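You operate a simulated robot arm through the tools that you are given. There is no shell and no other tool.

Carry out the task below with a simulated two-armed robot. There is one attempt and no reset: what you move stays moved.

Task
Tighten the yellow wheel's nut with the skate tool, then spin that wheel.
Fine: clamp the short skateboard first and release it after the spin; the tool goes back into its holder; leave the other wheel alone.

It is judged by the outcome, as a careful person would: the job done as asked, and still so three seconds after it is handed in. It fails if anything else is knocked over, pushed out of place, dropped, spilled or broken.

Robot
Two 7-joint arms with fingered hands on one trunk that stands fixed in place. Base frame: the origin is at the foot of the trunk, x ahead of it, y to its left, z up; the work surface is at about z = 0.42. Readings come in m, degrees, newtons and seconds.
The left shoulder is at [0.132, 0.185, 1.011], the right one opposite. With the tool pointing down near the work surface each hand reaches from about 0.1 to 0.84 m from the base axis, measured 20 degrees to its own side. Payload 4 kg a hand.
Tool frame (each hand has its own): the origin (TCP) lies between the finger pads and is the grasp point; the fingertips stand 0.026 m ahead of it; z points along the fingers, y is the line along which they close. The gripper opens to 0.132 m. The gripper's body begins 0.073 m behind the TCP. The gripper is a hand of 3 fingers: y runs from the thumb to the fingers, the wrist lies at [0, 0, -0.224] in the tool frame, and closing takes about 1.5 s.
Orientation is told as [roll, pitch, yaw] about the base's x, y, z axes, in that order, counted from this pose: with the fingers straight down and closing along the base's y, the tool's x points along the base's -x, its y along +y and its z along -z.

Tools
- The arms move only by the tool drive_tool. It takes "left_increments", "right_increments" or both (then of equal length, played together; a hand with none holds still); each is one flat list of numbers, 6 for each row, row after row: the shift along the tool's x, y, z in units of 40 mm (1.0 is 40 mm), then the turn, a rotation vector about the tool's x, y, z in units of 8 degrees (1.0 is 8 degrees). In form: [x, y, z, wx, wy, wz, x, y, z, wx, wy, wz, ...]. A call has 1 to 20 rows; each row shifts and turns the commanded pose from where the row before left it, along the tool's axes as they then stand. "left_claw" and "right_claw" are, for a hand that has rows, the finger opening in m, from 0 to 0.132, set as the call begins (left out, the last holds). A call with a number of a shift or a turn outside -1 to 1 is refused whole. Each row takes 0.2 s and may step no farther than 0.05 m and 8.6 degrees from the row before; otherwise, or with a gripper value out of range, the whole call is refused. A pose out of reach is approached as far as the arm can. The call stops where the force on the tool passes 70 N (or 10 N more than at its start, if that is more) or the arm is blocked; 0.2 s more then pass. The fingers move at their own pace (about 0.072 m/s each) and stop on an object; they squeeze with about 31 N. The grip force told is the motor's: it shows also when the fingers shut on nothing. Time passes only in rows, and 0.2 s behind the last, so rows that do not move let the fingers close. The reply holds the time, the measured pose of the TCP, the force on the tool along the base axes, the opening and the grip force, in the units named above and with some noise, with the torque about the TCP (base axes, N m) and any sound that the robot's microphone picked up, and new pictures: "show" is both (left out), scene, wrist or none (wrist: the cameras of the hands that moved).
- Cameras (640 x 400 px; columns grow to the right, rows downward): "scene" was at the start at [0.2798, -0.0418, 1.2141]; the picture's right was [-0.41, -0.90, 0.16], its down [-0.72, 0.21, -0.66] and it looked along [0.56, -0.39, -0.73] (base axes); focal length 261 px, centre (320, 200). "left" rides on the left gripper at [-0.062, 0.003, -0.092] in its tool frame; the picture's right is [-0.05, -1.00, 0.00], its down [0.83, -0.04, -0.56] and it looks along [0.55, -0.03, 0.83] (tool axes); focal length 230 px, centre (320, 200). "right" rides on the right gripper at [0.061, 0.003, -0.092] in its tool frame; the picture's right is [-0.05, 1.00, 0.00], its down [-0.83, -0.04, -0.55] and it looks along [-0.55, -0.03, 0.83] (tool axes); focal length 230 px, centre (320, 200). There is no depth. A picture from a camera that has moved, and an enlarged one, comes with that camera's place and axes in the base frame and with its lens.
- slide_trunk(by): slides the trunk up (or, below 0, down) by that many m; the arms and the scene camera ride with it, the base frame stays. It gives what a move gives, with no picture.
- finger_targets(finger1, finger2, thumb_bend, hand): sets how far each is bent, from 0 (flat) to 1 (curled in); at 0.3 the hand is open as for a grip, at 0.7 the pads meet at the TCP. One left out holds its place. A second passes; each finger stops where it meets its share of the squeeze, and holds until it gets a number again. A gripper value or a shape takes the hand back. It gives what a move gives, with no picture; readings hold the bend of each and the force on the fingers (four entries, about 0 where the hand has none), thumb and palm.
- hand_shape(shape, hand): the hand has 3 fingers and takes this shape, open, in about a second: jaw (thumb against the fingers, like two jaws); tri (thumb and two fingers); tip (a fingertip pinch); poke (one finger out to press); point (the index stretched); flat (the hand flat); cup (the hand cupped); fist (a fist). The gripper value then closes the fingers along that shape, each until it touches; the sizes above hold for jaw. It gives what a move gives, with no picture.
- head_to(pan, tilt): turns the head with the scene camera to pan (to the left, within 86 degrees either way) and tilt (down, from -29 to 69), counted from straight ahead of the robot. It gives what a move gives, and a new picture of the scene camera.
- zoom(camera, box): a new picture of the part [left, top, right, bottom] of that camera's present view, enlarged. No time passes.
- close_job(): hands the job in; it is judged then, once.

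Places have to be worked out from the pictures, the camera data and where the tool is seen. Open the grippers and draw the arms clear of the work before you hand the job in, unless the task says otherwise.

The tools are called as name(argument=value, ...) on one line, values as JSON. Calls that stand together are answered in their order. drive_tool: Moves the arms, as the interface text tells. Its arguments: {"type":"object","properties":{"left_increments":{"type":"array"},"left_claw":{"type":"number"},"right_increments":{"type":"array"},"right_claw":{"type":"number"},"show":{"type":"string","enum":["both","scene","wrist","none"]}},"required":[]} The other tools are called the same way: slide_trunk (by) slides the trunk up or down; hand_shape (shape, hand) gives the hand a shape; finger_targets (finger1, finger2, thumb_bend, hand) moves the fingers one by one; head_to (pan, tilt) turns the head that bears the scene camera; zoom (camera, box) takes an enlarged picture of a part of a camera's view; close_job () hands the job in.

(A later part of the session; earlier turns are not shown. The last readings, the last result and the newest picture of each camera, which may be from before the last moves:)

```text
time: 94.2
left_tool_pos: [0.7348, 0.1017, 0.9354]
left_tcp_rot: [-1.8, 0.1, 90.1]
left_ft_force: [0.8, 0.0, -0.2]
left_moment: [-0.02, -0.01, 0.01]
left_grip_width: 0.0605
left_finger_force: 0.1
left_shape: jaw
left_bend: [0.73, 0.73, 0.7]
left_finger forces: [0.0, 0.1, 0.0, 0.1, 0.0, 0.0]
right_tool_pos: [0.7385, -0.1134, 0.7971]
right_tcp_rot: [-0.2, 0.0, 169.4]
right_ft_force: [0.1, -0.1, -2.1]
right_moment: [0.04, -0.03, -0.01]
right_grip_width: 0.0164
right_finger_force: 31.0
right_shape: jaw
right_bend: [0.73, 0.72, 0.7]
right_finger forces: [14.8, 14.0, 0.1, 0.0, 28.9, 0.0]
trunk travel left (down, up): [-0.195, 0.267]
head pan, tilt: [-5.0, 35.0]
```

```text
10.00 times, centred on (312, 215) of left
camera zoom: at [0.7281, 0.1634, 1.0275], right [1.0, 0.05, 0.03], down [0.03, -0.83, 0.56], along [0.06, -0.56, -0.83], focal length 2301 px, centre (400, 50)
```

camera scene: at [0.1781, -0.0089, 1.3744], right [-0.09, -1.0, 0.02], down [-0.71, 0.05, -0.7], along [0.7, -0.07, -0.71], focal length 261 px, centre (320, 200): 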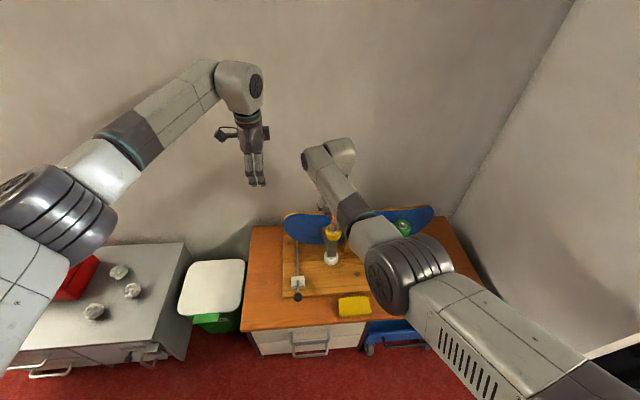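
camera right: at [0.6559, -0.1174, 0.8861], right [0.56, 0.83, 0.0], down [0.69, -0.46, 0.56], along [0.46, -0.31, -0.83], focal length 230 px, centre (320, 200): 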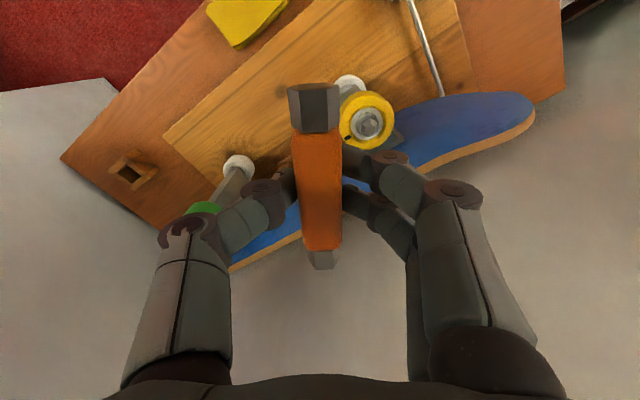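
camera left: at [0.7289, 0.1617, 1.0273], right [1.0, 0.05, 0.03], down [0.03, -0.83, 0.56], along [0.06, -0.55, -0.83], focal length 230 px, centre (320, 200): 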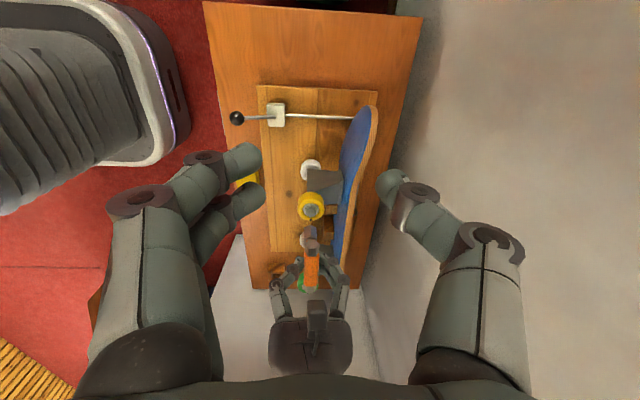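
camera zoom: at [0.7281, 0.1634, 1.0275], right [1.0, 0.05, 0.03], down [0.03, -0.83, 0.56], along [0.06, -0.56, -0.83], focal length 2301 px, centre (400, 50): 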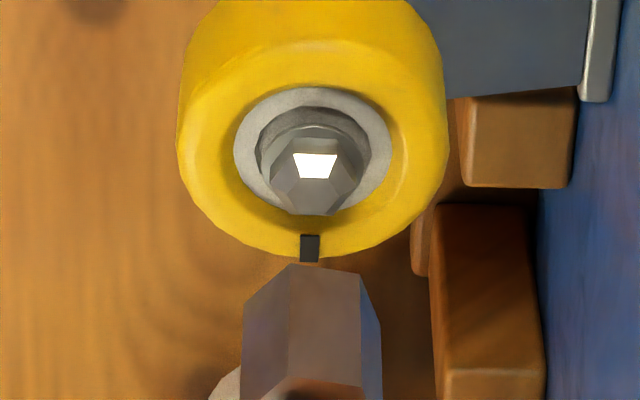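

The nut's hex clearly rotated with the tool (its corner now points where a flat was), so it is engaged and turning. It hasn't gone tight yet, so I'll rewind the hand 180° (a hex multiple) above the nut for another stroke.

drive_tool(right_increments=[0, 0, 0, 0, 0, -1, 0, 0, 0, 0, 0, -1, 0, 0, 0, 0, 0, -1, 0, 0, 0, 0, 0, -1, 0, 0, 0, 0, 0, -1, 0, 0, 0, 0, 0, -1, 0, 0, 0, 0, 0, -1, 0, 0, 0, 0, 0, -1, 0, 0, 0, 0, 0, -1, 0, 0, 0, 0, 0, -1, 0, 0, 0, 0, 0, -1, 0, 0, 0, 0, 0, -1, 0, 0, 0, 0, 0, -1, 0, 0, 0, 0, 0, -1, 0, 0, 0, 0, 0, -1], show="scene")

```text
time: 97.3
left_tool_pos: [0.735, 0.1009, 0.9343]
left_tcp_rot: [-1.8, 0.1, 90.1]
left_ft_force: [0.1, 0.1, -0.1]
left_moment: [0.02, 0.02, -0.01]
left_grip_width: 0.0608
left_finger_force: 0.1
left_shape: jaw
left_bend: [0.73, 0.73, 0.7]
left_finger forces: [0.1, 0.1, 0.0, 0.0, 0.0, 0.0]
right_tool_pos: [0.7393, -0.1135, 0.7964]
right_tcp_rot: [0.1, 0.0, -70.6]
right_ft_force: [-0.2, 0.4, -1.3]
right_moment: [-0.01, -0.02, 0.04]
right_grip_width: 0.0163
right_finger_force: 30.8
right_shape: jaw
right_bend: [0.73, 0.72, 0.7]
right_finger forces: [14.7, 14.0, 0.1, 0.0, 28.8, 0.0]
trunk travel left (down, up): [-0.195, 0.267]
head pan, tilt: [-5.0, 35.0]
camera scene: at [0.1807, -0.0088, 1.374], right [-0.09, -1.0, 0.02], down [-0.71, 0.05, -0.7], along [0.7, -0.07, -0.71], focal length 261 px, centre (320, 200)
```

scene: 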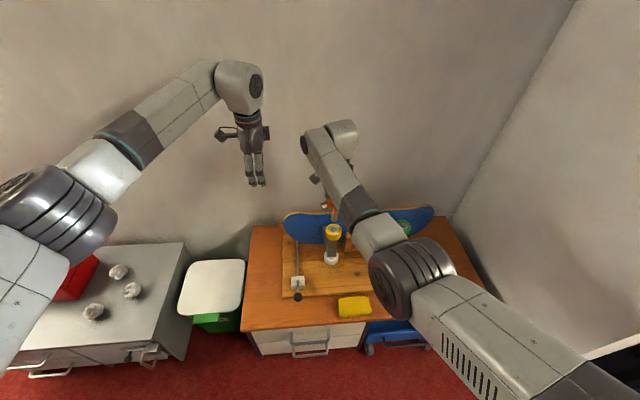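

Rewound 120° easily by the wrist alone. Another 60° back to yaw −11.

drive_tool(right_increments=[0, 0, 0, 0, 0, -1, 0, 0, 0, 0, 0, -1, 0, 0, 0, 0, 0, -1, 0, 0, 0, 0, 0, -1, 0, 0, 0, 0, 0, -1, 0, 0, 0, 0, 0, -1, 0, 0, 0, 0, 0, -1, 0, 0, 0, 0, 0, -0.5, 0, 0, 0, 0, 0, 0], show="none")

zoom(camera="left", box=[296, 195, 328, 235])

zoom(camera="scene", box=[320, 205, 352, 240])

```text
time: 99.3
left_tool_pos: [0.7346, 0.1004, 0.9353]
left_tcp_rot: [-1.7, 0.1, 90.2]
left_ft_force: [-0.4, 0.2, -0.3]
left_moment: [-0.03, 0.02, 0.02]
left_grip_width: 0.0604
left_finger_force: 0.1
left_shape: jaw
left_bend: [0.73, 0.73, 0.7]
left_finger forces: [0.0, 0.0, 0.0, 0.0, 0.0, 0.1]
right_tool_pos: [0.7379, -0.1133, 0.7963]
right_tcp_rot: [0.0, -0.1, -10.7]
right_ft_force: [-0.7, 0.0, -1.5]
right_moment: [-0.01, 0.01, 0.0]
right_grip_width: 0.0162
right_finger_force: 30.8
right_shape: jaw
right_bend: [0.73, 0.72, 0.7]
right_finger forces: [14.8, 13.9, 0.0, 0.0, 28.8, 0.0]
trunk travel left (down, up): [-0.195, 0.267]
head pan, tilt: [-5.0, 35.0]
```

```text
10.00 times, centred on (312, 215) of left
camera zoom: at [0.7281, 0.1634, 1.0275], right [1.0, 0.05, 0.03], down [0.03, -0.83, 0.56], along [0.06, -0.56, -0.83], focal length 2301 px, centre (400, 50)
```

zoom: 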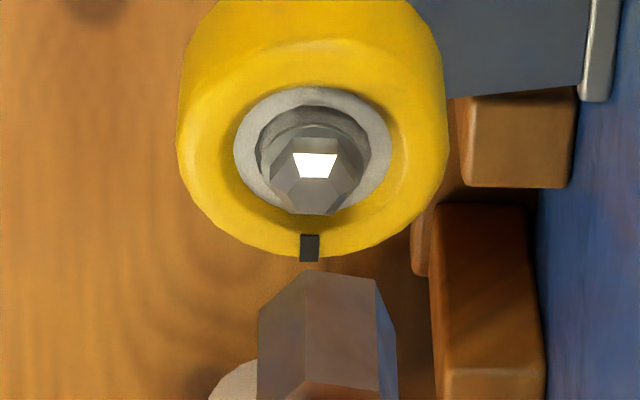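

```text
11.43 times, centred on (336, 222) of scene
camera zoom: at [0.1806, -0.0087, 1.374], right [-0.09, -1.0, 0.02], down [-0.71, 0.05, -0.7], along [0.7, -0.07, -0.71], focal length 2983 px, centre (137, -57)
```

zoom: 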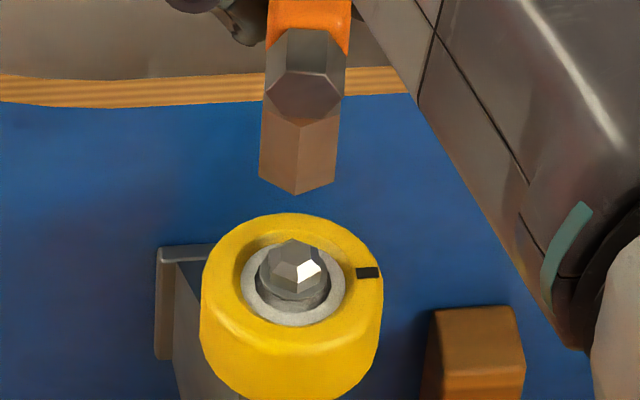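

The stem sits ~1.5 mm off the wrist axis, so after the 180° rewind it needs a small shift: ≈ −2.1 mm x, −1.2 mm y, and a few degrees back for hex phase. I'll apply that and lower halfway to check.

drive_tool(right_increments=[0.0465, -0.039, 0, 0, 0, -0.5, 0, 0, 0.3, 0, 0, 0, 0, 0, 0.3, 0, 0, 0, 0, 0, 0, 0, 0, 0], show="none")

zoom(camera="left", box=[296, 195, 328, 235])

zoom(camera="scene", box=[320, 205, 352, 240])

```text
time: 100.3
left_tool_pos: [0.7347, 0.1009, 0.9365]
left_tcp_rot: [-1.9, 0.1, 90.1]
left_ft_force: [0.4, 0.0, 1.1]
left_moment: [0.01, 0.01, 0.02]
left_grip_width: 0.0606
left_finger_force: 0.1
left_shape: jaw
left_bend: [0.73, 0.73, 0.7]
left_finger forces: [0.0, 0.1, 0.0, 0.1, 0.0, 0.0]
right_tool_pos: [0.7361, -0.1144, 0.772]
right_tcp_rot: [0.0, 0.0, -6.8]
right_ft_force: [-0.3, 1.7, -1.8]
right_moment: [-0.01, -0.01, -0.01]
right_grip_width: 0.0164
right_finger_force: 31.3
right_shape: jaw
right_bend: [0.73, 0.72, 0.7]
right_finger forces: [14.7, 14.0, 0.0, 0.0, 28.8, 0.0]
trunk travel left (down, up): [-0.195, 0.267]
head pan, tilt: [-5.0, 35.0]
```

```text
10.00 times, centred on (312, 215) of left
camera zoom: at [0.7281, 0.1634, 1.0276], right [1.0, 0.05, 0.03], down [0.03, -0.83, 0.56], along [0.06, -0.56, -0.83], focal length 2301 px, centre (400, 50)
```

zoom: 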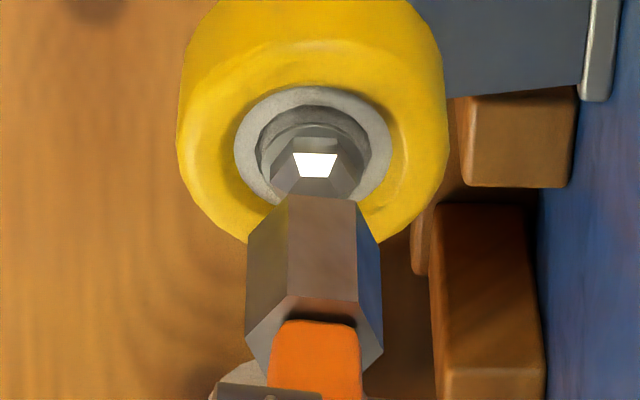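

```text
11.43 times, centred on (336, 222) of scene
camera zoom: at [0.1805, -0.0087, 1.3741], right [-0.09, -1.0, 0.02], down [-0.71, 0.05, -0.7], along [0.7, -0.07, -0.71], focal length 2983 px, centre (137, -57)
```

zoom: 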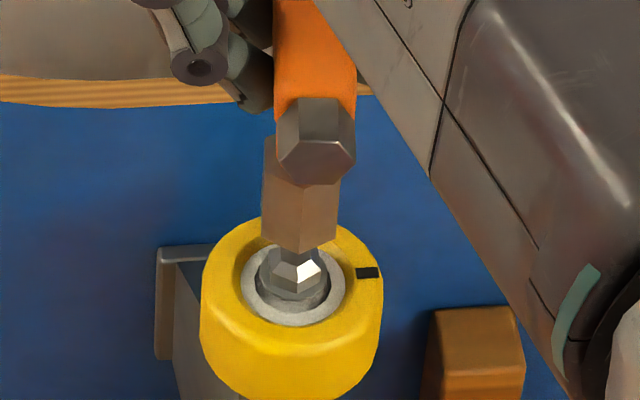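

Centred now. I'll zoom hard on the nut and stem to compare their hex phase before inserting.

zoom(camera="left", box=[304, 202, 320, 218])

zoom(camera="scene", box=[328, 218, 344, 234])

```text
16.00 times, centred on (312, 210) of left
camera zoom: at [0.7281, 0.1634, 1.0276], right [1.0, 0.05, 0.03], down [0.03, -0.83, 0.56], along [0.06, -0.56, -0.83], focal length 3681 px, centre (448, 40)
```

zoom: 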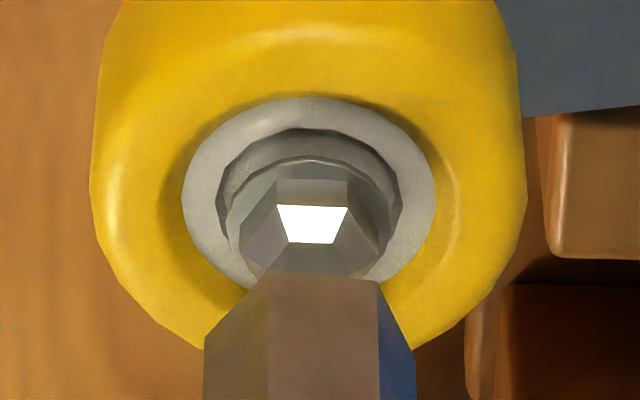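

```text
16.00 times, centred on (336, 226) of scene
camera zoom: at [0.1805, -0.0087, 1.3741], right [-0.09, -1.0, 0.02], down [-0.71, 0.05, -0.7], along [0.7, -0.07, -0.71], focal length 4176 px, centre (64, -216)
```

zoom: 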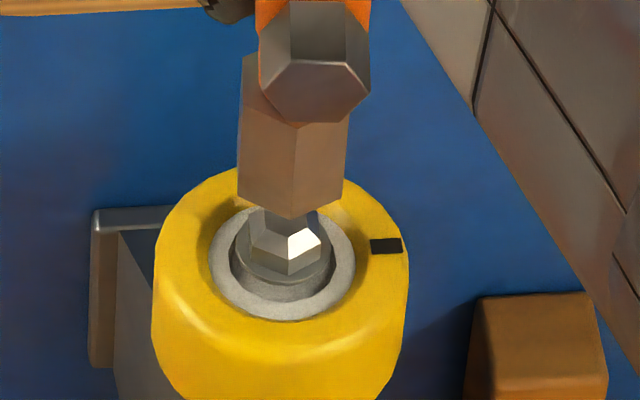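

Front view shows phase agreement, side view a few degrees clockwise; I'll turn back 2.5° and lower onto the nut.

drive_tool(right_increments=[0, 0, 0, 0, 0, -0.3, 0, 0, 0.15, 0, 0, 0, 0, 0, 0.15, 0, 0, 0, 0, 0, 0.1, 0, 0, 0, 0, 0, 0.1, 0, 0, 0, 0, 0, 0.05, 0, 0, 0, 0, 0, 0, 0, 0, 0], show="none")

zoom(camera="left", box=[296, 195, 328, 235])

zoom(camera="scene", box=[320, 205, 352, 240])

```text
time: 102.0
left_tool_pos: [0.7353, 0.1, 0.9343]
left_tcp_rot: [-1.8, 0.0, 90.0]
left_ft_force: [-0.2, 0.1, -0.1]
left_moment: [-0.03, 0.02, 0.01]
left_grip_width: 0.0607
left_finger_force: 0.1
left_shape: jaw
left_bend: [0.73, 0.73, 0.7]
left_finger forces: [0.0, 0.0, 0.1, 0.0, 0.0, 0.0]
right_tool_pos: [0.7366, -0.1137, 0.7513]
right_tcp_rot: [0.0, -0.1, -4.3]
right_ft_force: [0.6, 0.2, -1.3]
right_moment: [-0.05, 0.01, 0.01]
right_grip_width: 0.0166
right_finger_force: 31.0
right_shape: jaw
right_bend: [0.73, 0.72, 0.7]
right_finger forces: [14.7, 13.9, 0.0, 0.0, 28.9, 0.1]
trunk travel left (down, up): [-0.195, 0.267]
head pan, tilt: [-5.0, 35.0]
```

```text
10.00 times, centred on (312, 215) of left
camera zoom: at [0.7282, 0.1633, 1.0275], right [1.0, 0.05, 0.03], down [0.03, -0.83, 0.56], along [0.06, -0.56, -0.83], focal length 2301 px, centre (400, 50)
```

zoom: 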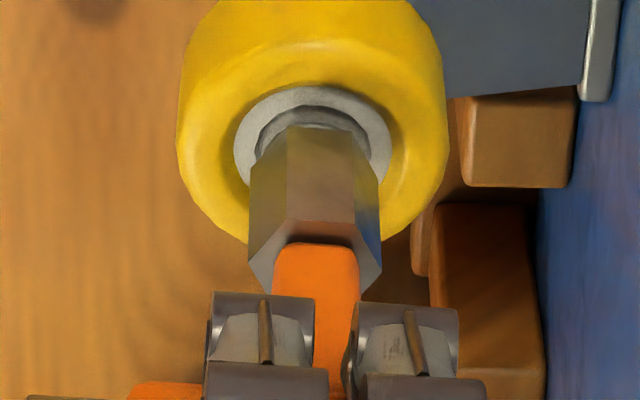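

```text
11.43 times, centred on (336, 222) of scene
camera zoom: at [0.1806, -0.0088, 1.374], right [-0.09, -1.0, 0.02], down [-0.71, 0.05, -0.7], along [0.7, -0.07, -0.71], focal length 2983 px, centre (137, -57)
```

zoom: 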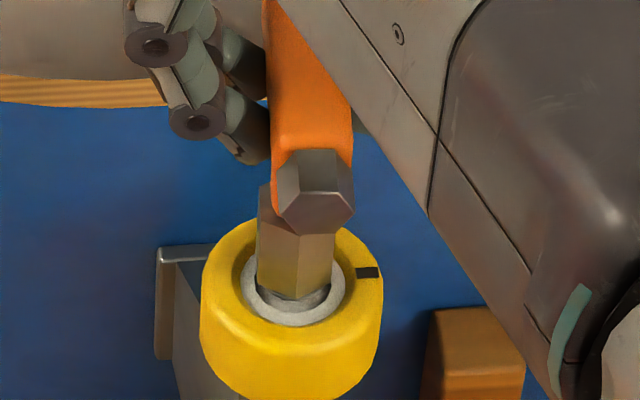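

It slid over the nut with no resistance. I'll lower another ~1.5 mm and start the second clockwise stroke in stages.

drive_tool(right_increments=[0, 0, 0.035, 0, 0, 0, 0, 0, 0, 0, 0, 0.7, 0, 0, 0, 0, 0, 0.7, 0, 0, 0, 0, 0, 0.7, 0, 0, 0, 0, 0, 0.7, 0, 0, 0, 0, 0, 0.7], show="none")

drive_tool(right_increments=[0, 0, 0, 0, 0, 0.7, 0, 0, 0, 0, 0, 0.7, 0, 0, 0, 0, 0, 0.7, 0, 0, 0, 0, 0, 0.7, 0, 0, 0, 0, 0, 0.7], show="none")

```text
time: 103.3
left_tool_pos: [0.735, 0.1017, 0.9354]
left_tcp_rot: [-1.8, 0.1, 90.2]
left_ft_force: [-0.1, -0.8, -0.5]
left_moment: [-0.01, 0.02, -0.01]
left_grip_width: 0.0607
left_finger_force: 0.0
left_shape: jaw
left_bend: [0.73, 0.73, 0.7]
left_finger forces: [0.1, 0.1, 0.0, 0.0, 0.1, 0.0]
right_tool_pos: [0.7363, -0.1139, 0.7484]
right_tcp_rot: [0.0, 0.0, -32.5]
right_ft_force: [0.2, -0.8, -2.7]
right_moment: [-0.09, 0.0, 0.09]
right_grip_width: 0.0166
right_finger_force: 31.1
right_shape: jaw
right_bend: [0.73, 0.72, 0.7]
right_finger forces: [14.1, 14.4, 0.0, 0.0, 29.0, 0.1]
trunk travel left (down, up): [-0.195, 0.267]
head pan, tilt: [-5.0, 35.0]
```

```text
time: 104.5
left_tool_pos: [0.7341, 0.1022, 0.9354]
left_tcp_rot: [-1.8, 0.2, 90.1]
left_ft_force: [0.7, 0.4, -0.1]
left_moment: [0.0, 0.01, 0.01]
left_grip_width: 0.0606
left_finger_force: 0.0
left_shape: jaw
left_bend: [0.73, 0.73, 0.7]
left_finger forces: [0.0, 0.0, 0.0, 0.0, 0.1, 0.0]
right_tool_pos: [0.7366, -0.114, 0.7502]
right_tcp_rot: [0.2, 0.0, -60.4]
right_ft_force: [-0.9, 0.7, -3.2]
right_moment: [-0.02, -0.06, 0.76]
right_grip_width: 0.0162
right_finger_force: 31.1
right_shape: jaw
right_bend: [0.73, 0.72, 0.7]
right_finger forces: [13.8, 20.5, 0.0, 0.0, 34.3, 0.0]
trunk travel left (down, up): [-0.195, 0.267]
head pan, tilt: [-5.0, 35.0]
```

Torque jumped to 0.76 N·m with no downward press, so the nut is running up tight. I'll turn a little further to snug it and watch the torque.

drive_tool(right_increments=[0, 0, 0, 0, 0, 0.5, 0, 0, 0, 0, 0, 0.5, 0, 0, 0, 0, 0, 0], show="none")

zoom(camera="scene", box=[310, 180, 360, 240])

zoom(camera="left", box=[280, 180, 344, 260])

```text
time: 105.3
left_tool_pos: [0.7346, 0.1019, 0.9344]
left_tcp_rot: [-1.7, 0.0, 90.1]
left_ft_force: [0.0, 1.0, 0.7]
left_moment: [0.0, 0.0, 0.03]
left_grip_width: 0.0603
left_finger_force: 0.0
left_shape: jaw
left_bend: [0.73, 0.73, 0.7]
left_finger forces: [0.0, 0.1, 0.0, 0.0, 0.0, 0.0]
right_tool_pos: [0.7364, -0.1145, 0.75]
right_tcp_rot: [0.1, 0.0, -68.3]
right_ft_force: [-0.3, -0.1, -2.9]
right_moment: [0.03, -0.06, 1.18]
right_grip_width: 0.016
right_finger_force: 31.0
right_shape: jaw
right_bend: [0.73, 0.72, 0.7]
right_finger forces: [14.9, 25.9, 0.0, 0.0, 41.4, 0.0]
trunk travel left (down, up): [-0.195, 0.267]
head pan, tilt: [-5.0, 35.0]
```

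```text
6.67 times, centred on (335, 210) of scene
camera zoom: at [0.181, -0.009, 1.374], right [-0.09, -1.0, 0.02], down [-0.71, 0.05, -0.7], along [0.7, -0.07, -0.71], focal length 1740 px, centre (220, 133)
```

zoom: 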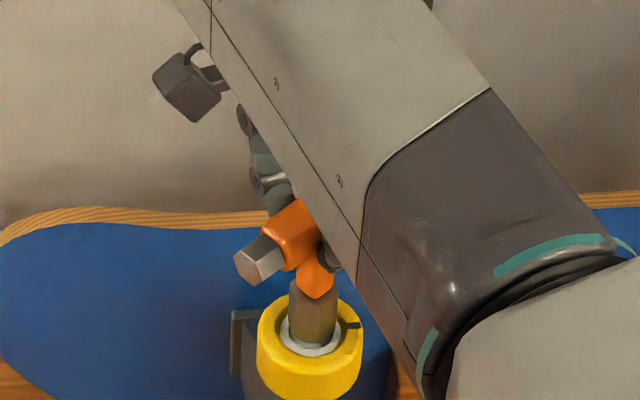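

```text
5.00 times, centred on (312, 220) of left
camera zoom: at [0.7284, 0.1632, 1.0273], right [1.0, 0.05, 0.03], down [0.03, -0.83, 0.56], along [0.06, -0.56, -0.83], focal length 1150 px, centre (360, 100)
```

zoom: 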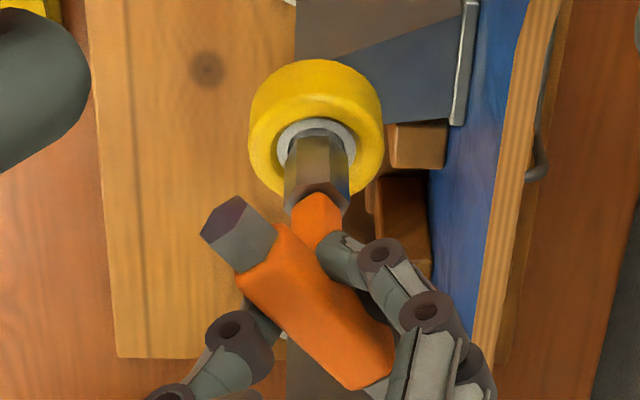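

Torque is now 1.18 N·m and the bar lags the hand by ~12°, so the nut has come up against its stop. One more small increment to confirm it is firm.

drive_tool(right_increments=[0, 0, 0, 0, 0, 0.5, 0, 0, 0, 0, 0, 0.4, 0, 0, 0, 0, 0, 0], show="none")

zoom(camera="left", box=[280, 180, 344, 260])

```text
time: 106.2
left_tool_pos: [0.7354, 0.1013, 0.9359]
left_tcp_rot: [-1.9, 0.0, 90.0]
left_ft_force: [-0.3, 0.8, -0.1]
left_moment: [-0.06, 0.01, -0.02]
left_grip_width: 0.0606
left_finger_force: 0.1
left_shape: jaw
left_bend: [0.73, 0.73, 0.7]
left_finger forces: [0.1, 0.0, 0.0, 0.1, 0.0, 0.0]
right_tool_pos: [0.7371, -0.1156, 0.749]
right_tcp_rot: [0.1, 0.0, -75.5]
right_ft_force: [0.0, -1.3, -1.8]
right_moment: [-0.03, -0.08, 1.76]
right_grip_width: 0.0163
right_finger_force: 31.0
right_shape: jaw
right_bend: [0.73, 0.71, 0.7]
right_finger forces: [16.8, 33.5, 0.0, 0.0, 51.2, 0.0]
trunk travel left (down, up): [-0.195, 0.267]
head pan, tilt: [-5.0, 35.0]
```

```text
5.00 times, centred on (312, 220) of left
camera zoom: at [0.7283, 0.1632, 1.0275], right [1.0, 0.05, 0.03], down [0.03, -0.83, 0.56], along [0.06, -0.56, -0.83], focal length 1150 px, centre (360, 100)
```

zoom: 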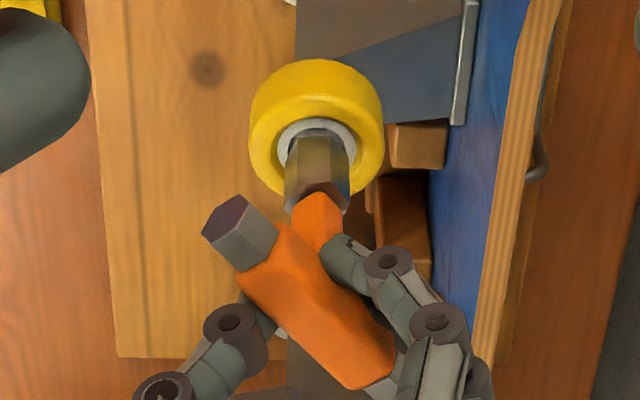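

Torque 1.76 N·m and the bar no longer moves, so the nut is tight. I'll ease the hand back until the torque is about zero, without loosening.

drive_tool(right_increments=[0, 0, 0, 0, 0, -0.6, 0, 0, 0, 0, 0, -0.6, 0, 0, 0, 0, 0, -0.5, 0, 0, 0, 0, 0, 0], show="none")

zoom(camera="left", box=[280, 180, 344, 260])

```text
time: 107.2
left_tool_pos: [0.7344, 0.1001, 0.9341]
left_tcp_rot: [-1.8, 0.0, 90.0]
left_ft_force: [0.0, -0.4, -0.7]
left_moment: [0.01, -0.03, 0.0]
left_grip_width: 0.0606
left_finger_force: 0.1
left_shape: jaw
left_bend: [0.73, 0.73, 0.7]
left_finger forces: [0.1, 0.1, 0.0, 0.1, 0.1, 0.1]
right_tool_pos: [0.7368, -0.1148, 0.7497]
right_tcp_rot: [0.1, 0.1, -61.8]
right_ft_force: [1.8, 0.2, -2.8]
right_moment: [0.0, -0.06, 0.05]
right_grip_width: 0.0155
right_finger_force: 30.9
right_shape: jaw
right_bend: [0.72, 0.72, 0.7]
right_finger forces: [14.9, 14.4, 0.0, 0.1, 28.9, 0.0]
trunk travel left (down, up): [-0.195, 0.267]
head pan, tilt: [-5.0, 35.0]
```

```text
5.00 times, centred on (312, 220) of left
camera zoom: at [0.7284, 0.1632, 1.0273], right [1.0, 0.05, 0.03], down [0.03, -0.83, 0.56], along [0.06, -0.56, -0.83], focal length 1150 px, centre (360, 100)
```

zoom: 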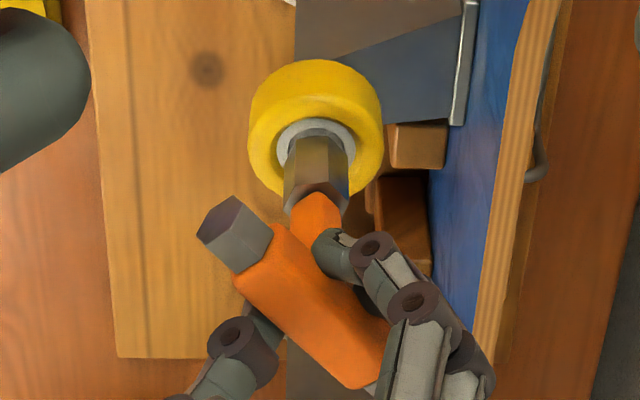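

Torque is back to ~0 with the nut snug. Lifting the tool straight off and checking the nut.

drive_tool(right_increments=[0, 0, -0.25, 0, 0, 0, 0, 0, -0.5, 0, 0, 0, 0, 0, -0.75, 0, 0, 0, 0, 0, -0.75, 0, 0, 0, 0, 0, 0, 0, 0, 0], show="none")

zoom(camera="left", box=[290, 190, 338, 270])

zoom(camera="scene", box=[310, 180, 360, 240])

```text
time: 108.3
left_tool_pos: [0.7346, 0.1007, 0.9336]
left_tcp_rot: [-1.8, 0.0, 90.1]
left_ft_force: [0.4, -0.1, 0.9]
left_moment: [0.03, -0.01, 0.0]
left_grip_width: 0.0606
left_finger_force: 0.1
left_shape: jaw
left_bend: [0.73, 0.73, 0.7]
left_finger forces: [0.0, 0.0, 0.0, 0.0, 0.0, 0.0]
right_tool_pos: [0.7357, -0.1123, 0.8415]
right_tcp_rot: [0.1, 0.0, -61.8]
right_ft_force: [0.3, 0.2, -0.8]
right_moment: [0.0, -0.01, 0.0]
right_grip_width: 0.0154
right_finger_force: 31.2
right_shape: jaw
right_bend: [0.72, 0.72, 0.7]
right_finger forces: [14.6, 14.0, 0.0, 0.1, 28.5, 0.0]
trunk travel left (down, up): [-0.195, 0.267]
head pan, tilt: [-5.0, 35.0]
```

```text
5.00 times, centred on (314, 230) of left
camera zoom: at [0.7285, 0.1632, 1.0272], right [1.0, 0.05, 0.03], down [0.03, -0.83, 0.56], along [0.06, -0.56, -0.83], focal length 1150 px, centre (350, 50)
```

zoom: 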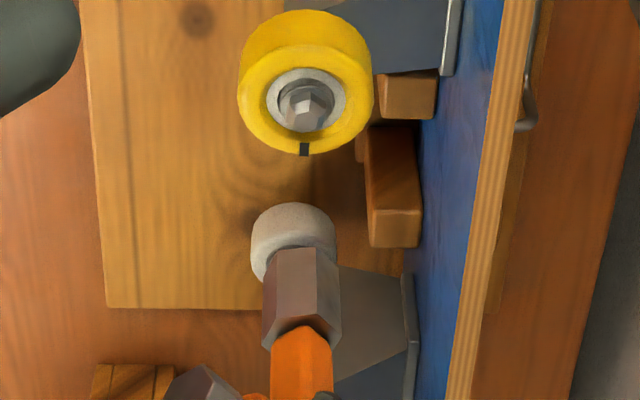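

```text
6.67 times, centred on (335, 210) of scene
camera zoom: at [0.1812, -0.0089, 1.3739], right [-0.09, -1.0, 0.02], down [-0.71, 0.05, -0.7], along [0.7, -0.07, -0.71], focal length 1740 px, centre (220, 133)
```

zoom: 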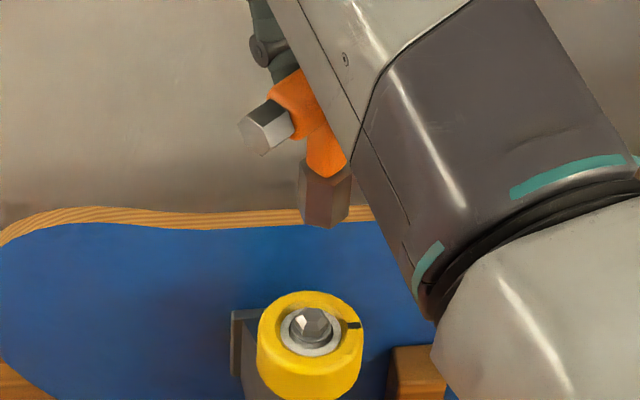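

The nut sits square and tight, the wheel undisturbed. Now I'll draw both hands back, turning the right to yaw −90, before lowering the trunk to reach the holder.

drive_tool(right_increments=[-0.4225, -0.87, -0.458, 0, 0, 0, -0.4225, -0.87, -0.458, 0, 0, 0, -0.4225, -0.87, -0.458, 0, 0, 0, -0.4225, -0.87, -0.458, 0, 0, 0, -0.4225, -0.87, -0.458, 0, 0, 0, -0.4225, -0.87, -0.458, 0, 0, 0, 0, 0, 0, 0, 0, 0.9, 0, 0, 0, 0, 0, 0.9, 0, 0, 0, 0, 0, 0.9, 0, 0, 0, 0, 0, 0.82], left_increments=[-0.5, 0.56, -0.07, 0, 0, 0, -0.5, 0.56, -0.07, 0, 0, 0, -0.5, 0.56, -0.07, 0, 0, 0, -0.5, 0.56, -0.07, 0, 0, 0, -0.5, 0.56, -0.07, 0, 0, 0, -0.5, 0.56, -0.07, 0, 0, 0, 0, 0, 0, 0, 0, 0, 0, 0, 0, 0, 0, 0, 0, 0, 0, 0, 0, 0, 0, 0, 0, 0, 0, 0], show="none")

slide_trunk(by=-0.12)

drive_tool(right_increments=[0, 0, 0, 0, 0, 0], show="both")

```text
time: 110.5
left_tool_pos: [0.5993, 0.2198, 0.9485]
left_tcp_rot: [-1.8, 0.1, 90.1]
left_ft_force: [0.2, -0.8, -0.3]
left_moment: [-0.04, 0.02, 0.01]
left_grip_width: 0.0605
left_finger_force: 0.2
left_shape: jaw
left_bend: [0.73, 0.73, 0.7]
left_finger forces: [0.0, 0.0, 0.0, 0.0, 0.0, 0.0]
right_tool_pos: [0.6472, -0.3205, 0.9171]
right_tcp_rot: [0.1, -0.1, -90.2]
right_ft_force: [-0.5, 0.5, -1.1]
right_moment: [0.01, -0.01, 0.03]
right_grip_width: 0.0155
right_finger_force: 30.9
right_shape: jaw
right_bend: [0.72, 0.72, 0.7]
right_finger forces: [13.4, 13.8, 0.0, 0.0, 27.4, 0.0]
right hand out of reach, approached as far as the arm can: row 3, 4, 5, 6
trunk travel left (down, up): [-0.195, 0.267]
head pan, tilt: [-5.0, 35.0]
```

```text
time: 112.0
left_tool_pos: [0.5999, 0.221, 0.8307]
left_tcp_rot: [-1.9, 0.1, 90.1]
left_ft_force: [0.5, 0.1, -0.7]
left_moment: [0.03, -0.03, 0.03]
left_grip_width: 0.0604
left_finger_force: 0.1
left_shape: jaw
left_bend: [0.73, 0.73, 0.7]
left_finger forces: [0.0, 0.0, 0.1, 0.0, 0.1, 0.1]
right_tool_pos: [0.6518, -0.3229, 0.6646]
right_tcp_rot: [-10.9, 0.0, -90.1]
right_ft_force: [-0.1, -0.3, -0.7]
right_moment: [-0.01, -0.03, 0.02]
right_grip_width: 0.0151
right_finger_force: 31.1
right_shape: jaw
right_bend: [0.72, 0.72, 0.7]
right_finger forces: [13.5, 13.9, 0.0, 0.1, 27.2, 0.0]
trunk travel left (down, up): [-0.075, 0.387]
head pan, tilt: [-5.0, 35.0]
```

```text
time: 112.5
left_tool_pos: [0.5999, 0.2204, 0.8288]
left_tcp_rot: [-1.8, 0.1, 90.1]
left_ft_force: [-0.1, -0.2, -0.2]
left_moment: [-0.04, 0.02, -0.03]
left_grip_width: 0.0608
left_finger_force: 0.0
left_shape: jaw
left_bend: [0.73, 0.73, 0.7]
left_finger forces: [0.1, 0.1, 0.0, 0.0, 0.1, 0.0]
right_tool_pos: [0.6518, -0.3214, 0.6643]
right_tcp_rot: [-11.0, 0.1, -90.1]
right_ft_force: [0.4, 1.0, -1.1]
right_moment: [-0.02, -0.03, 0.01]
right_grip_width: 0.0155
right_finger_force: 30.4
right_shape: jaw
right_bend: [0.72, 0.72, 0.7]
right_finger forces: [13.5, 13.9, 0.0, 0.1, 27.2, 0.1]
trunk travel left (down, up): [-0.075, 0.387]
head pan, tilt: [-5.0, 35.0]
camera scene: at [0.2816, -0.0088, 1.2015], right [-0.08, -1.0, 0.03], down [-0.83, 0.05, -0.55], along [0.55, -0.07, -0.84], focal length 261 px, centre (320, 200)
camera right: at [0.6719, -0.2597, 0.7541], right [0.98, -0.05, -0.19], down [0.06, -0.83, 0.55], along [-0.19, -0.55, -0.81], focal length 230 px, centre (320, 200)
```

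scene: 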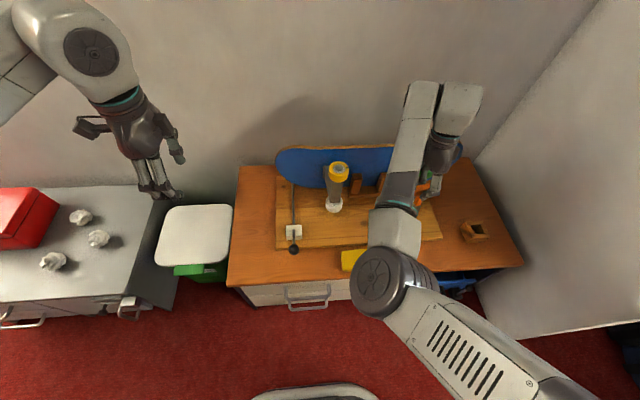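
right: 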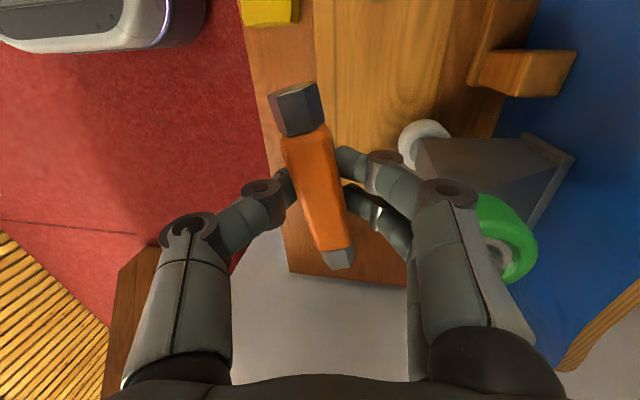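

The arm was at a limit again, so lowering the trunk left the hand tilted and low, close to (but not touching) the green wheel. I'll carefully move it up and away toward the robot first.

drive_tool(right_increments=[0, -0.5, -0.2, 0, 0, 0, 0, -0.5, -0.4, 0, 0, 0, 0, -0.4, -0.6, 0, 0, 0, 0, -0.3, -0.6, 0, 0, 0], show="both")

```text
time: 113.5
left_tool_pos: [0.6004, 0.2202, 0.8292]
left_tcp_rot: [-1.7, 0.1, 90.1]
left_ft_force: [-0.4, -0.7, -1.1]
left_moment: [-0.01, -0.04, 0.02]
left_grip_width: 0.0604
left_finger_force: 0.0
left_shape: jaw
left_bend: [0.73, 0.73, 0.7]
left_finger forces: [0.1, 0.0, 0.0, 0.0, 0.0, 0.0]
right_tool_pos: [0.6493, -0.364, 0.7087]
right_tcp_rot: [-10.9, 0.0, -90.2]
right_ft_force: [-1.5, 0.3, -2.3]
right_moment: [0.01, 0.01, -0.01]
right_grip_width: 0.0153
right_finger_force: 30.9
right_shape: jaw
right_bend: [0.72, 0.72, 0.7]
right_finger forces: [13.7, 13.8, 0.1, 0.1, 27.0, 0.0]
right hand out of reach, approached as far as the arm can: row 1, 2, 3, 4
trunk travel left (down, up): [-0.075, 0.387]
head pan, tilt: [-5.0, 35.0]
camera scene: at [0.2812, -0.0087, 1.2017], right [-0.08, -1.0, 0.03], down [-0.83, 0.05, -0.55], along [0.55, -0.07, -0.83], focal length 261 px, centre (320, 200)
camera right: at [0.6698, -0.302, 0.7983], right [0.98, -0.05, -0.19], down [0.06, -0.83, 0.55], along [-0.19, -0.55, -0.81], focal length 230 px, centre (320, 200)
```

scene: 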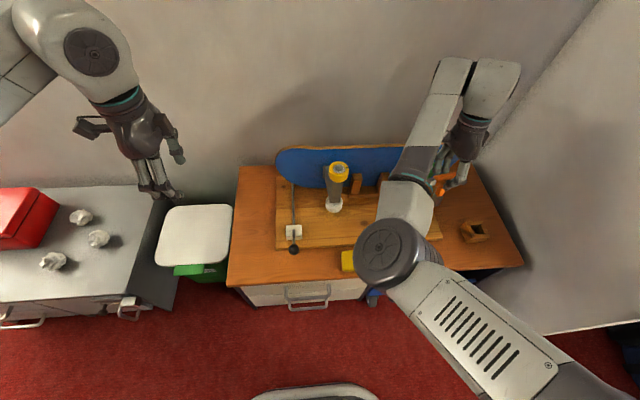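
right: 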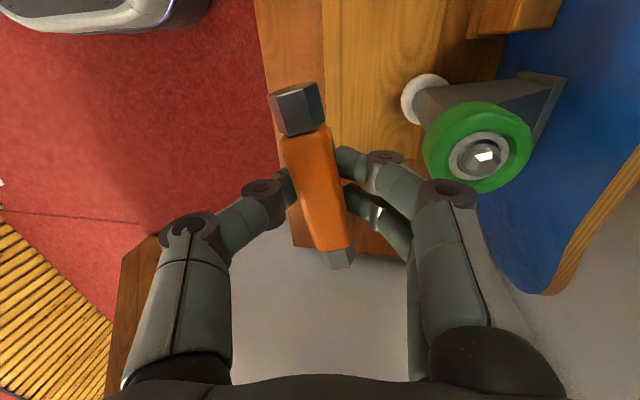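

No contact with the green wheel, but the elbow is tucked inward at its limit. Moving the hand to the right (−y, toward the holder) and up should free it.

drive_tool(right_increments=[-0.8, 0, 0, 0, 0, 0, -0.8, -0.05, -0.25, 0, 0, 0, -0.8, -0.05, -0.25, 0, 0, 0, -0.8, -0.05, -0.25, 0, 0, 0], show="both")

```text
time: 114.5
left_tool_pos: [0.5997, 0.22, 0.8295]
left_tcp_rot: [-1.7, 0.0, 90.1]
left_ft_force: [-0.2, 0.1, -0.5]
left_moment: [-0.01, 0.02, 0.0]
left_grip_width: 0.0606
left_finger_force: 0.0
left_shape: jaw
left_bend: [0.73, 0.73, 0.7]
left_finger forces: [0.1, 0.0, 0.0, 0.1, 0.0, 0.1]
right_tool_pos: [0.6492, -0.4929, 0.7385]
right_tcp_rot: [-10.9, 0.1, -89.9]
right_ft_force: [-0.4, -0.7, -1.5]
right_moment: [-0.01, 0.0, 0.02]
right_grip_width: 0.0152
right_finger_force: 31.5
right_shape: jaw
right_bend: [0.72, 0.72, 0.7]
right_finger forces: [13.4, 13.8, 0.0, 0.1, 27.1, 0.0]
trunk travel left (down, up): [-0.075, 0.387]
head pan, tilt: [-5.0, 35.0]
camera scene: at [0.2813, -0.0093, 1.2016], right [-0.08, -1.0, 0.03], down [-0.83, 0.05, -0.55], along [0.55, -0.07, -0.84], focal length 261 px, centre (320, 200)
camera right: at [0.6694, -0.4307, 0.8285], right [0.98, -0.05, -0.19], down [0.06, -0.83, 0.55], along [-0.19, -0.55, -0.81], focal length 230 px, centre (320, 200)
```

scene: 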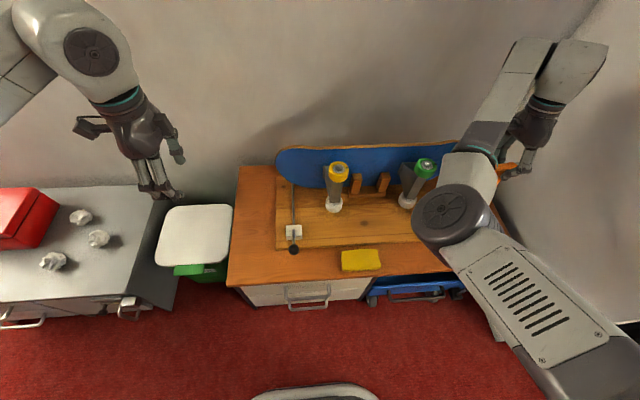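
right: 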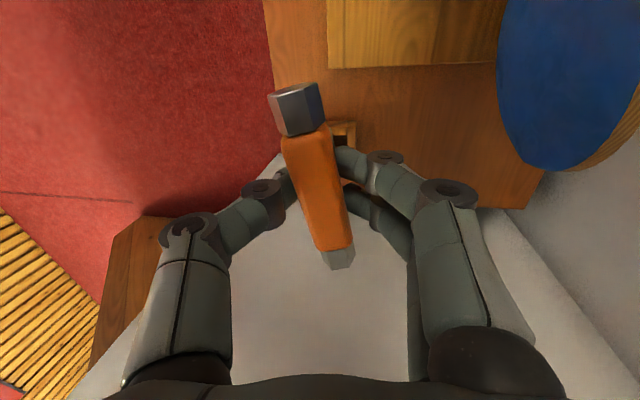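

Freed. Now I'll straighten the hand's tilt and move over the holder.

drive_tool(right_increments=[0, 0, 0, -0.69, 0, 0, 0, 0, 0, -0.69, 0, 0, -0.5, -0.25, 0, 0, 0, 0, -0.5, -0.25, 0, 0, 0, 0, -0.5, -0.2, 0, 0, 0, 0, -0.4, 0, 0, 0, 0, 0, 0, 0, 0, 0, 0, 0], show="both")

```text
time: 116.0
left_tool_pos: [0.6, 0.2202, 0.8284]
left_tcp_rot: [-1.7, 0.1, 90.1]
left_ft_force: [-1.4, -0.2, 0.2]
left_moment: [-0.01, 0.02, -0.01]
left_grip_width: 0.0606
left_finger_force: 0.0
left_shape: jaw
left_bend: [0.73, 0.73, 0.7]
left_finger forces: [0.1, 0.0, 0.1, 0.0, 0.0, 0.0]
right_tool_pos: [0.6213, -0.5705, 0.7386]
right_tcp_rot: [0.1, 0.0, -90.1]
right_ft_force: [0.1, 0.8, -0.2]
right_moment: [0.01, 0.0, 0.0]
right_grip_width: 0.0151
right_finger_force: 30.9
right_shape: jaw
right_bend: [0.72, 0.72, 0.7]
right_finger forces: [13.4, 13.9, 0.0, 0.0, 27.2, 0.1]
trunk travel left (down, up): [-0.075, 0.387]
head pan, tilt: [-5.0, 35.0]
camera scene: at [0.2815, -0.0086, 1.2016], right [-0.08, -1.0, 0.03], down [-0.83, 0.05, -0.55], along [0.55, -0.07, -0.84], focal length 261 px, centre (320, 200)
camera right: at [0.624, -0.5064, 0.8301], right [1.0, -0.05, 0.0], down [-0.04, -0.83, 0.55], along [-0.03, -0.55, -0.83], focal length 230 px, centre (320, 200)
```

scene: 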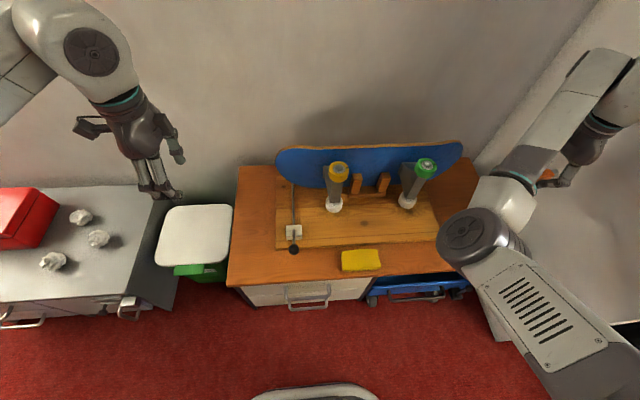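
right: 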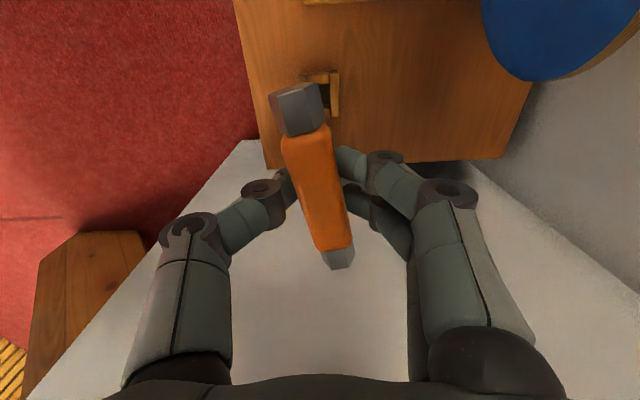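

Upright again over the holder, with the bar skewed ~12° in the grip. The elbow blocks the head camera's view of the holder, so I'll bring the left hand's camera to a viewpoint looking along −y at it.

drive_tool(left_increments=[0.9, -0.1, -0.1, 0, 0, 0, 0.9, -0.1, -0.1, 0, 0, 0, 0.9, 0, -0.1, 0, 0, 0, 0.9, 0, -0.1, 0, 0, 0, 0.9, 0, 0, 0, 0, 0, 0.9, 0, 0, 0, 0, 0, 0.9, 0, 0, 0, 0, 0], show="wrist")

zoom(camera="right", box=[270, 50, 370, 150])

```text
time: 117.7
left_tool_pos: [0.6085, -0.0307, 0.844]
left_tcp_rot: [-1.7, -0.1, 90.1]
left_ft_force: [-0.1, -0.6, -0.4]
left_moment: [0.0, -0.01, 0.0]
left_grip_width: 0.0605
left_finger_force: 0.0
left_shape: jaw
left_bend: [0.73, 0.73, 0.7]
left_finger forces: [0.0, 0.0, 0.1, 0.1, 0.0, 0.0]
right_tool_pos: [0.6212, -0.5691, 0.7377]
right_tcp_rot: [0.2, 0.0, -90.1]
right_ft_force: [-1.1, -0.5, -0.9]
right_moment: [0.04, 0.04, -0.01]
right_grip_width: 0.0151
right_finger_force: 31.3
right_shape: jaw
right_bend: [0.72, 0.72, 0.7]
right_finger forces: [13.6, 13.8, 0.0, 0.0, 27.2, 0.0]
trunk travel left (down, up): [-0.075, 0.387]
head pan, tilt: [-5.0, 35.0]
camera left: at [0.6013, 0.0299, 0.9368], right [1.0, 0.05, 0.03], down [0.03, -0.83, 0.56], along [0.06, -0.55, -0.83], focal length 230 px, centre (320, 200)
```

left: 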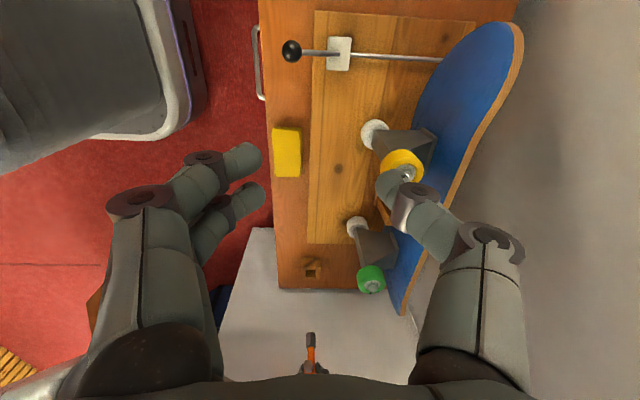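

```text
4.00 times, centred on (320, 100) of right
camera zoom: at [0.624, -0.5072, 0.8296], right [1.0, -0.05, 0.0], down [-0.05, -0.83, 0.55], along [-0.03, -0.55, -0.83], focal length 920 px, centre (320, 600)
```

zoom: 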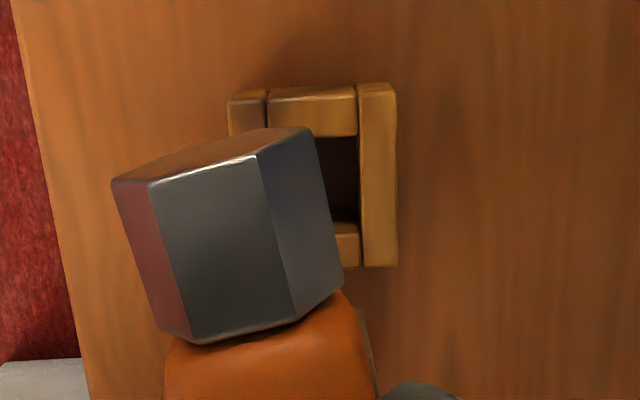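

The holder's opening is ~33 mm square centred near (0.619, -0.568), roomy for the 23×26 mm stem. I'll square the bar (turn 12° clockwise), shift slightly and check from the side camera.

drive_tool(right_increments=[0.025, -0.075, 0, 0, 0, 0, 0, 0, 0, 0, 0, 0.75, 0, 0, 0, 0, 0, 0.75, 0, 0, 0.9, 0, 0, 0, 0, 0, 0.9, 0, 0, 0, 0, 0, 0, 0, 0, 0], show="wrist")

zoom(camera="left", box=[280, 240, 344, 360])

```text
time: 119.0
left_tool_pos: [0.6071, -0.0301, 0.8451]
left_tcp_rot: [-1.8, 0.0, 90.1]
left_ft_force: [-1.2, 0.0, -0.1]
left_moment: [-0.01, 0.01, -0.01]
left_grip_width: 0.0607
left_finger_force: 0.1
left_shape: jaw
left_bend: [0.73, 0.73, 0.7]
left_finger forces: [0.0, 0.1, 0.0, 0.1, 0.0, 0.0]
right_tool_pos: [0.6191, -0.5683, 0.6676]
right_tcp_rot: [0.0, 0.1, -102.0]
right_ft_force: [-0.6, 0.0, -1.1]
right_moment: [-0.01, -0.01, 0.0]
right_grip_width: 0.0152
right_finger_force: 31.6
right_shape: jaw
right_bend: [0.72, 0.72, 0.7]
right_finger forces: [13.4, 13.8, 0.0, 0.0, 27.3, 0.0]
trunk travel left (down, up): [-0.075, 0.387]
head pan, tilt: [-5.0, 35.0]
camera right: at [0.6343, -0.5067, 0.7594], right [0.97, -0.26, 0.0], down [-0.22, -0.8, 0.55], along [-0.14, -0.54, -0.83], focal length 230 px, centre (320, 200)
```

right: 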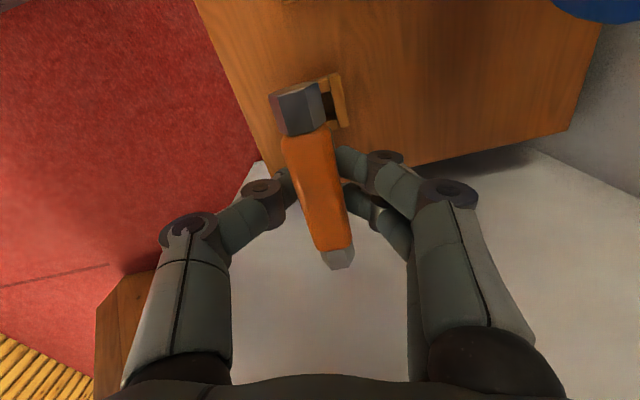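

```text
3.33 times, centred on (312, 300) of left
camera zoom: at [0.6011, 0.0311, 0.9369], right [1.0, 0.05, 0.03], down [0.03, -0.83, 0.56], along [0.06, -0.56, -0.83], focal length 767 px, centre (347, -133)
```

zoom: 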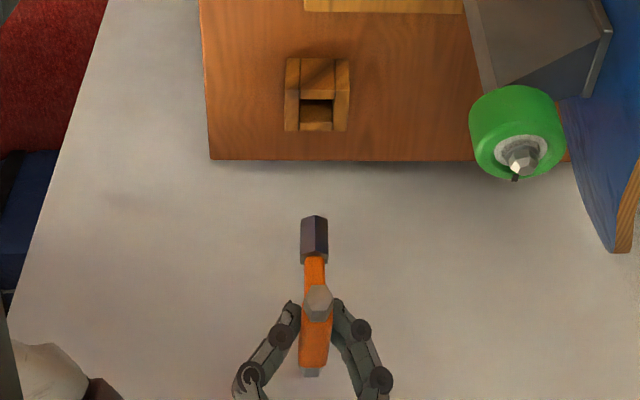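

The bar is now squared with the holder. Zooming for the exact x-offset between stem and holder opening.

zoom(camera="left", box=[300, 252, 324, 284])

zoom(camera="left", box=[300, 300, 324, 332])

```text
12.50 times, centred on (312, 268) of left
camera zoom: at [0.6011, 0.0311, 0.9369], right [1.0, 0.05, 0.03], down [0.03, -0.83, 0.56], along [0.06, -0.56, -0.83], focal length 2876 px, centre (420, -650)
```

zoom: 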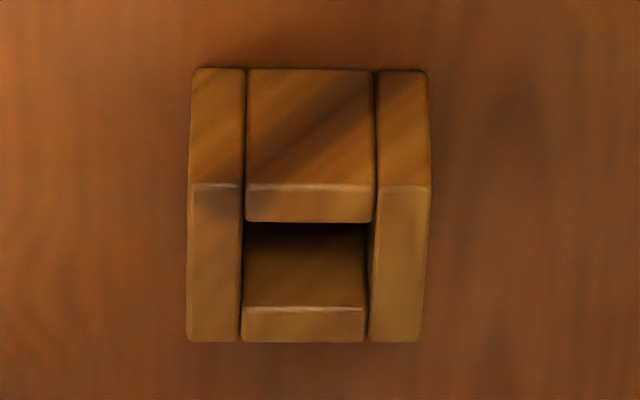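

```text
12.50 times, centred on (312, 316) of left
camera zoom: at [0.6011, 0.0311, 0.9369], right [1.0, 0.05, 0.03], down [0.03, -0.83, 0.56], along [0.06, -0.56, -0.83], focal length 2876 px, centre (420, -1250)
```

zoom: 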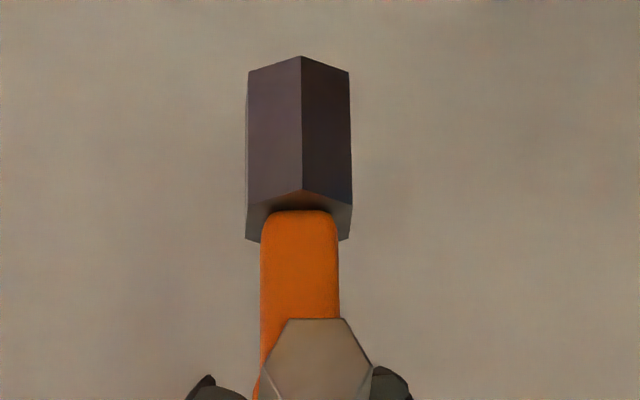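

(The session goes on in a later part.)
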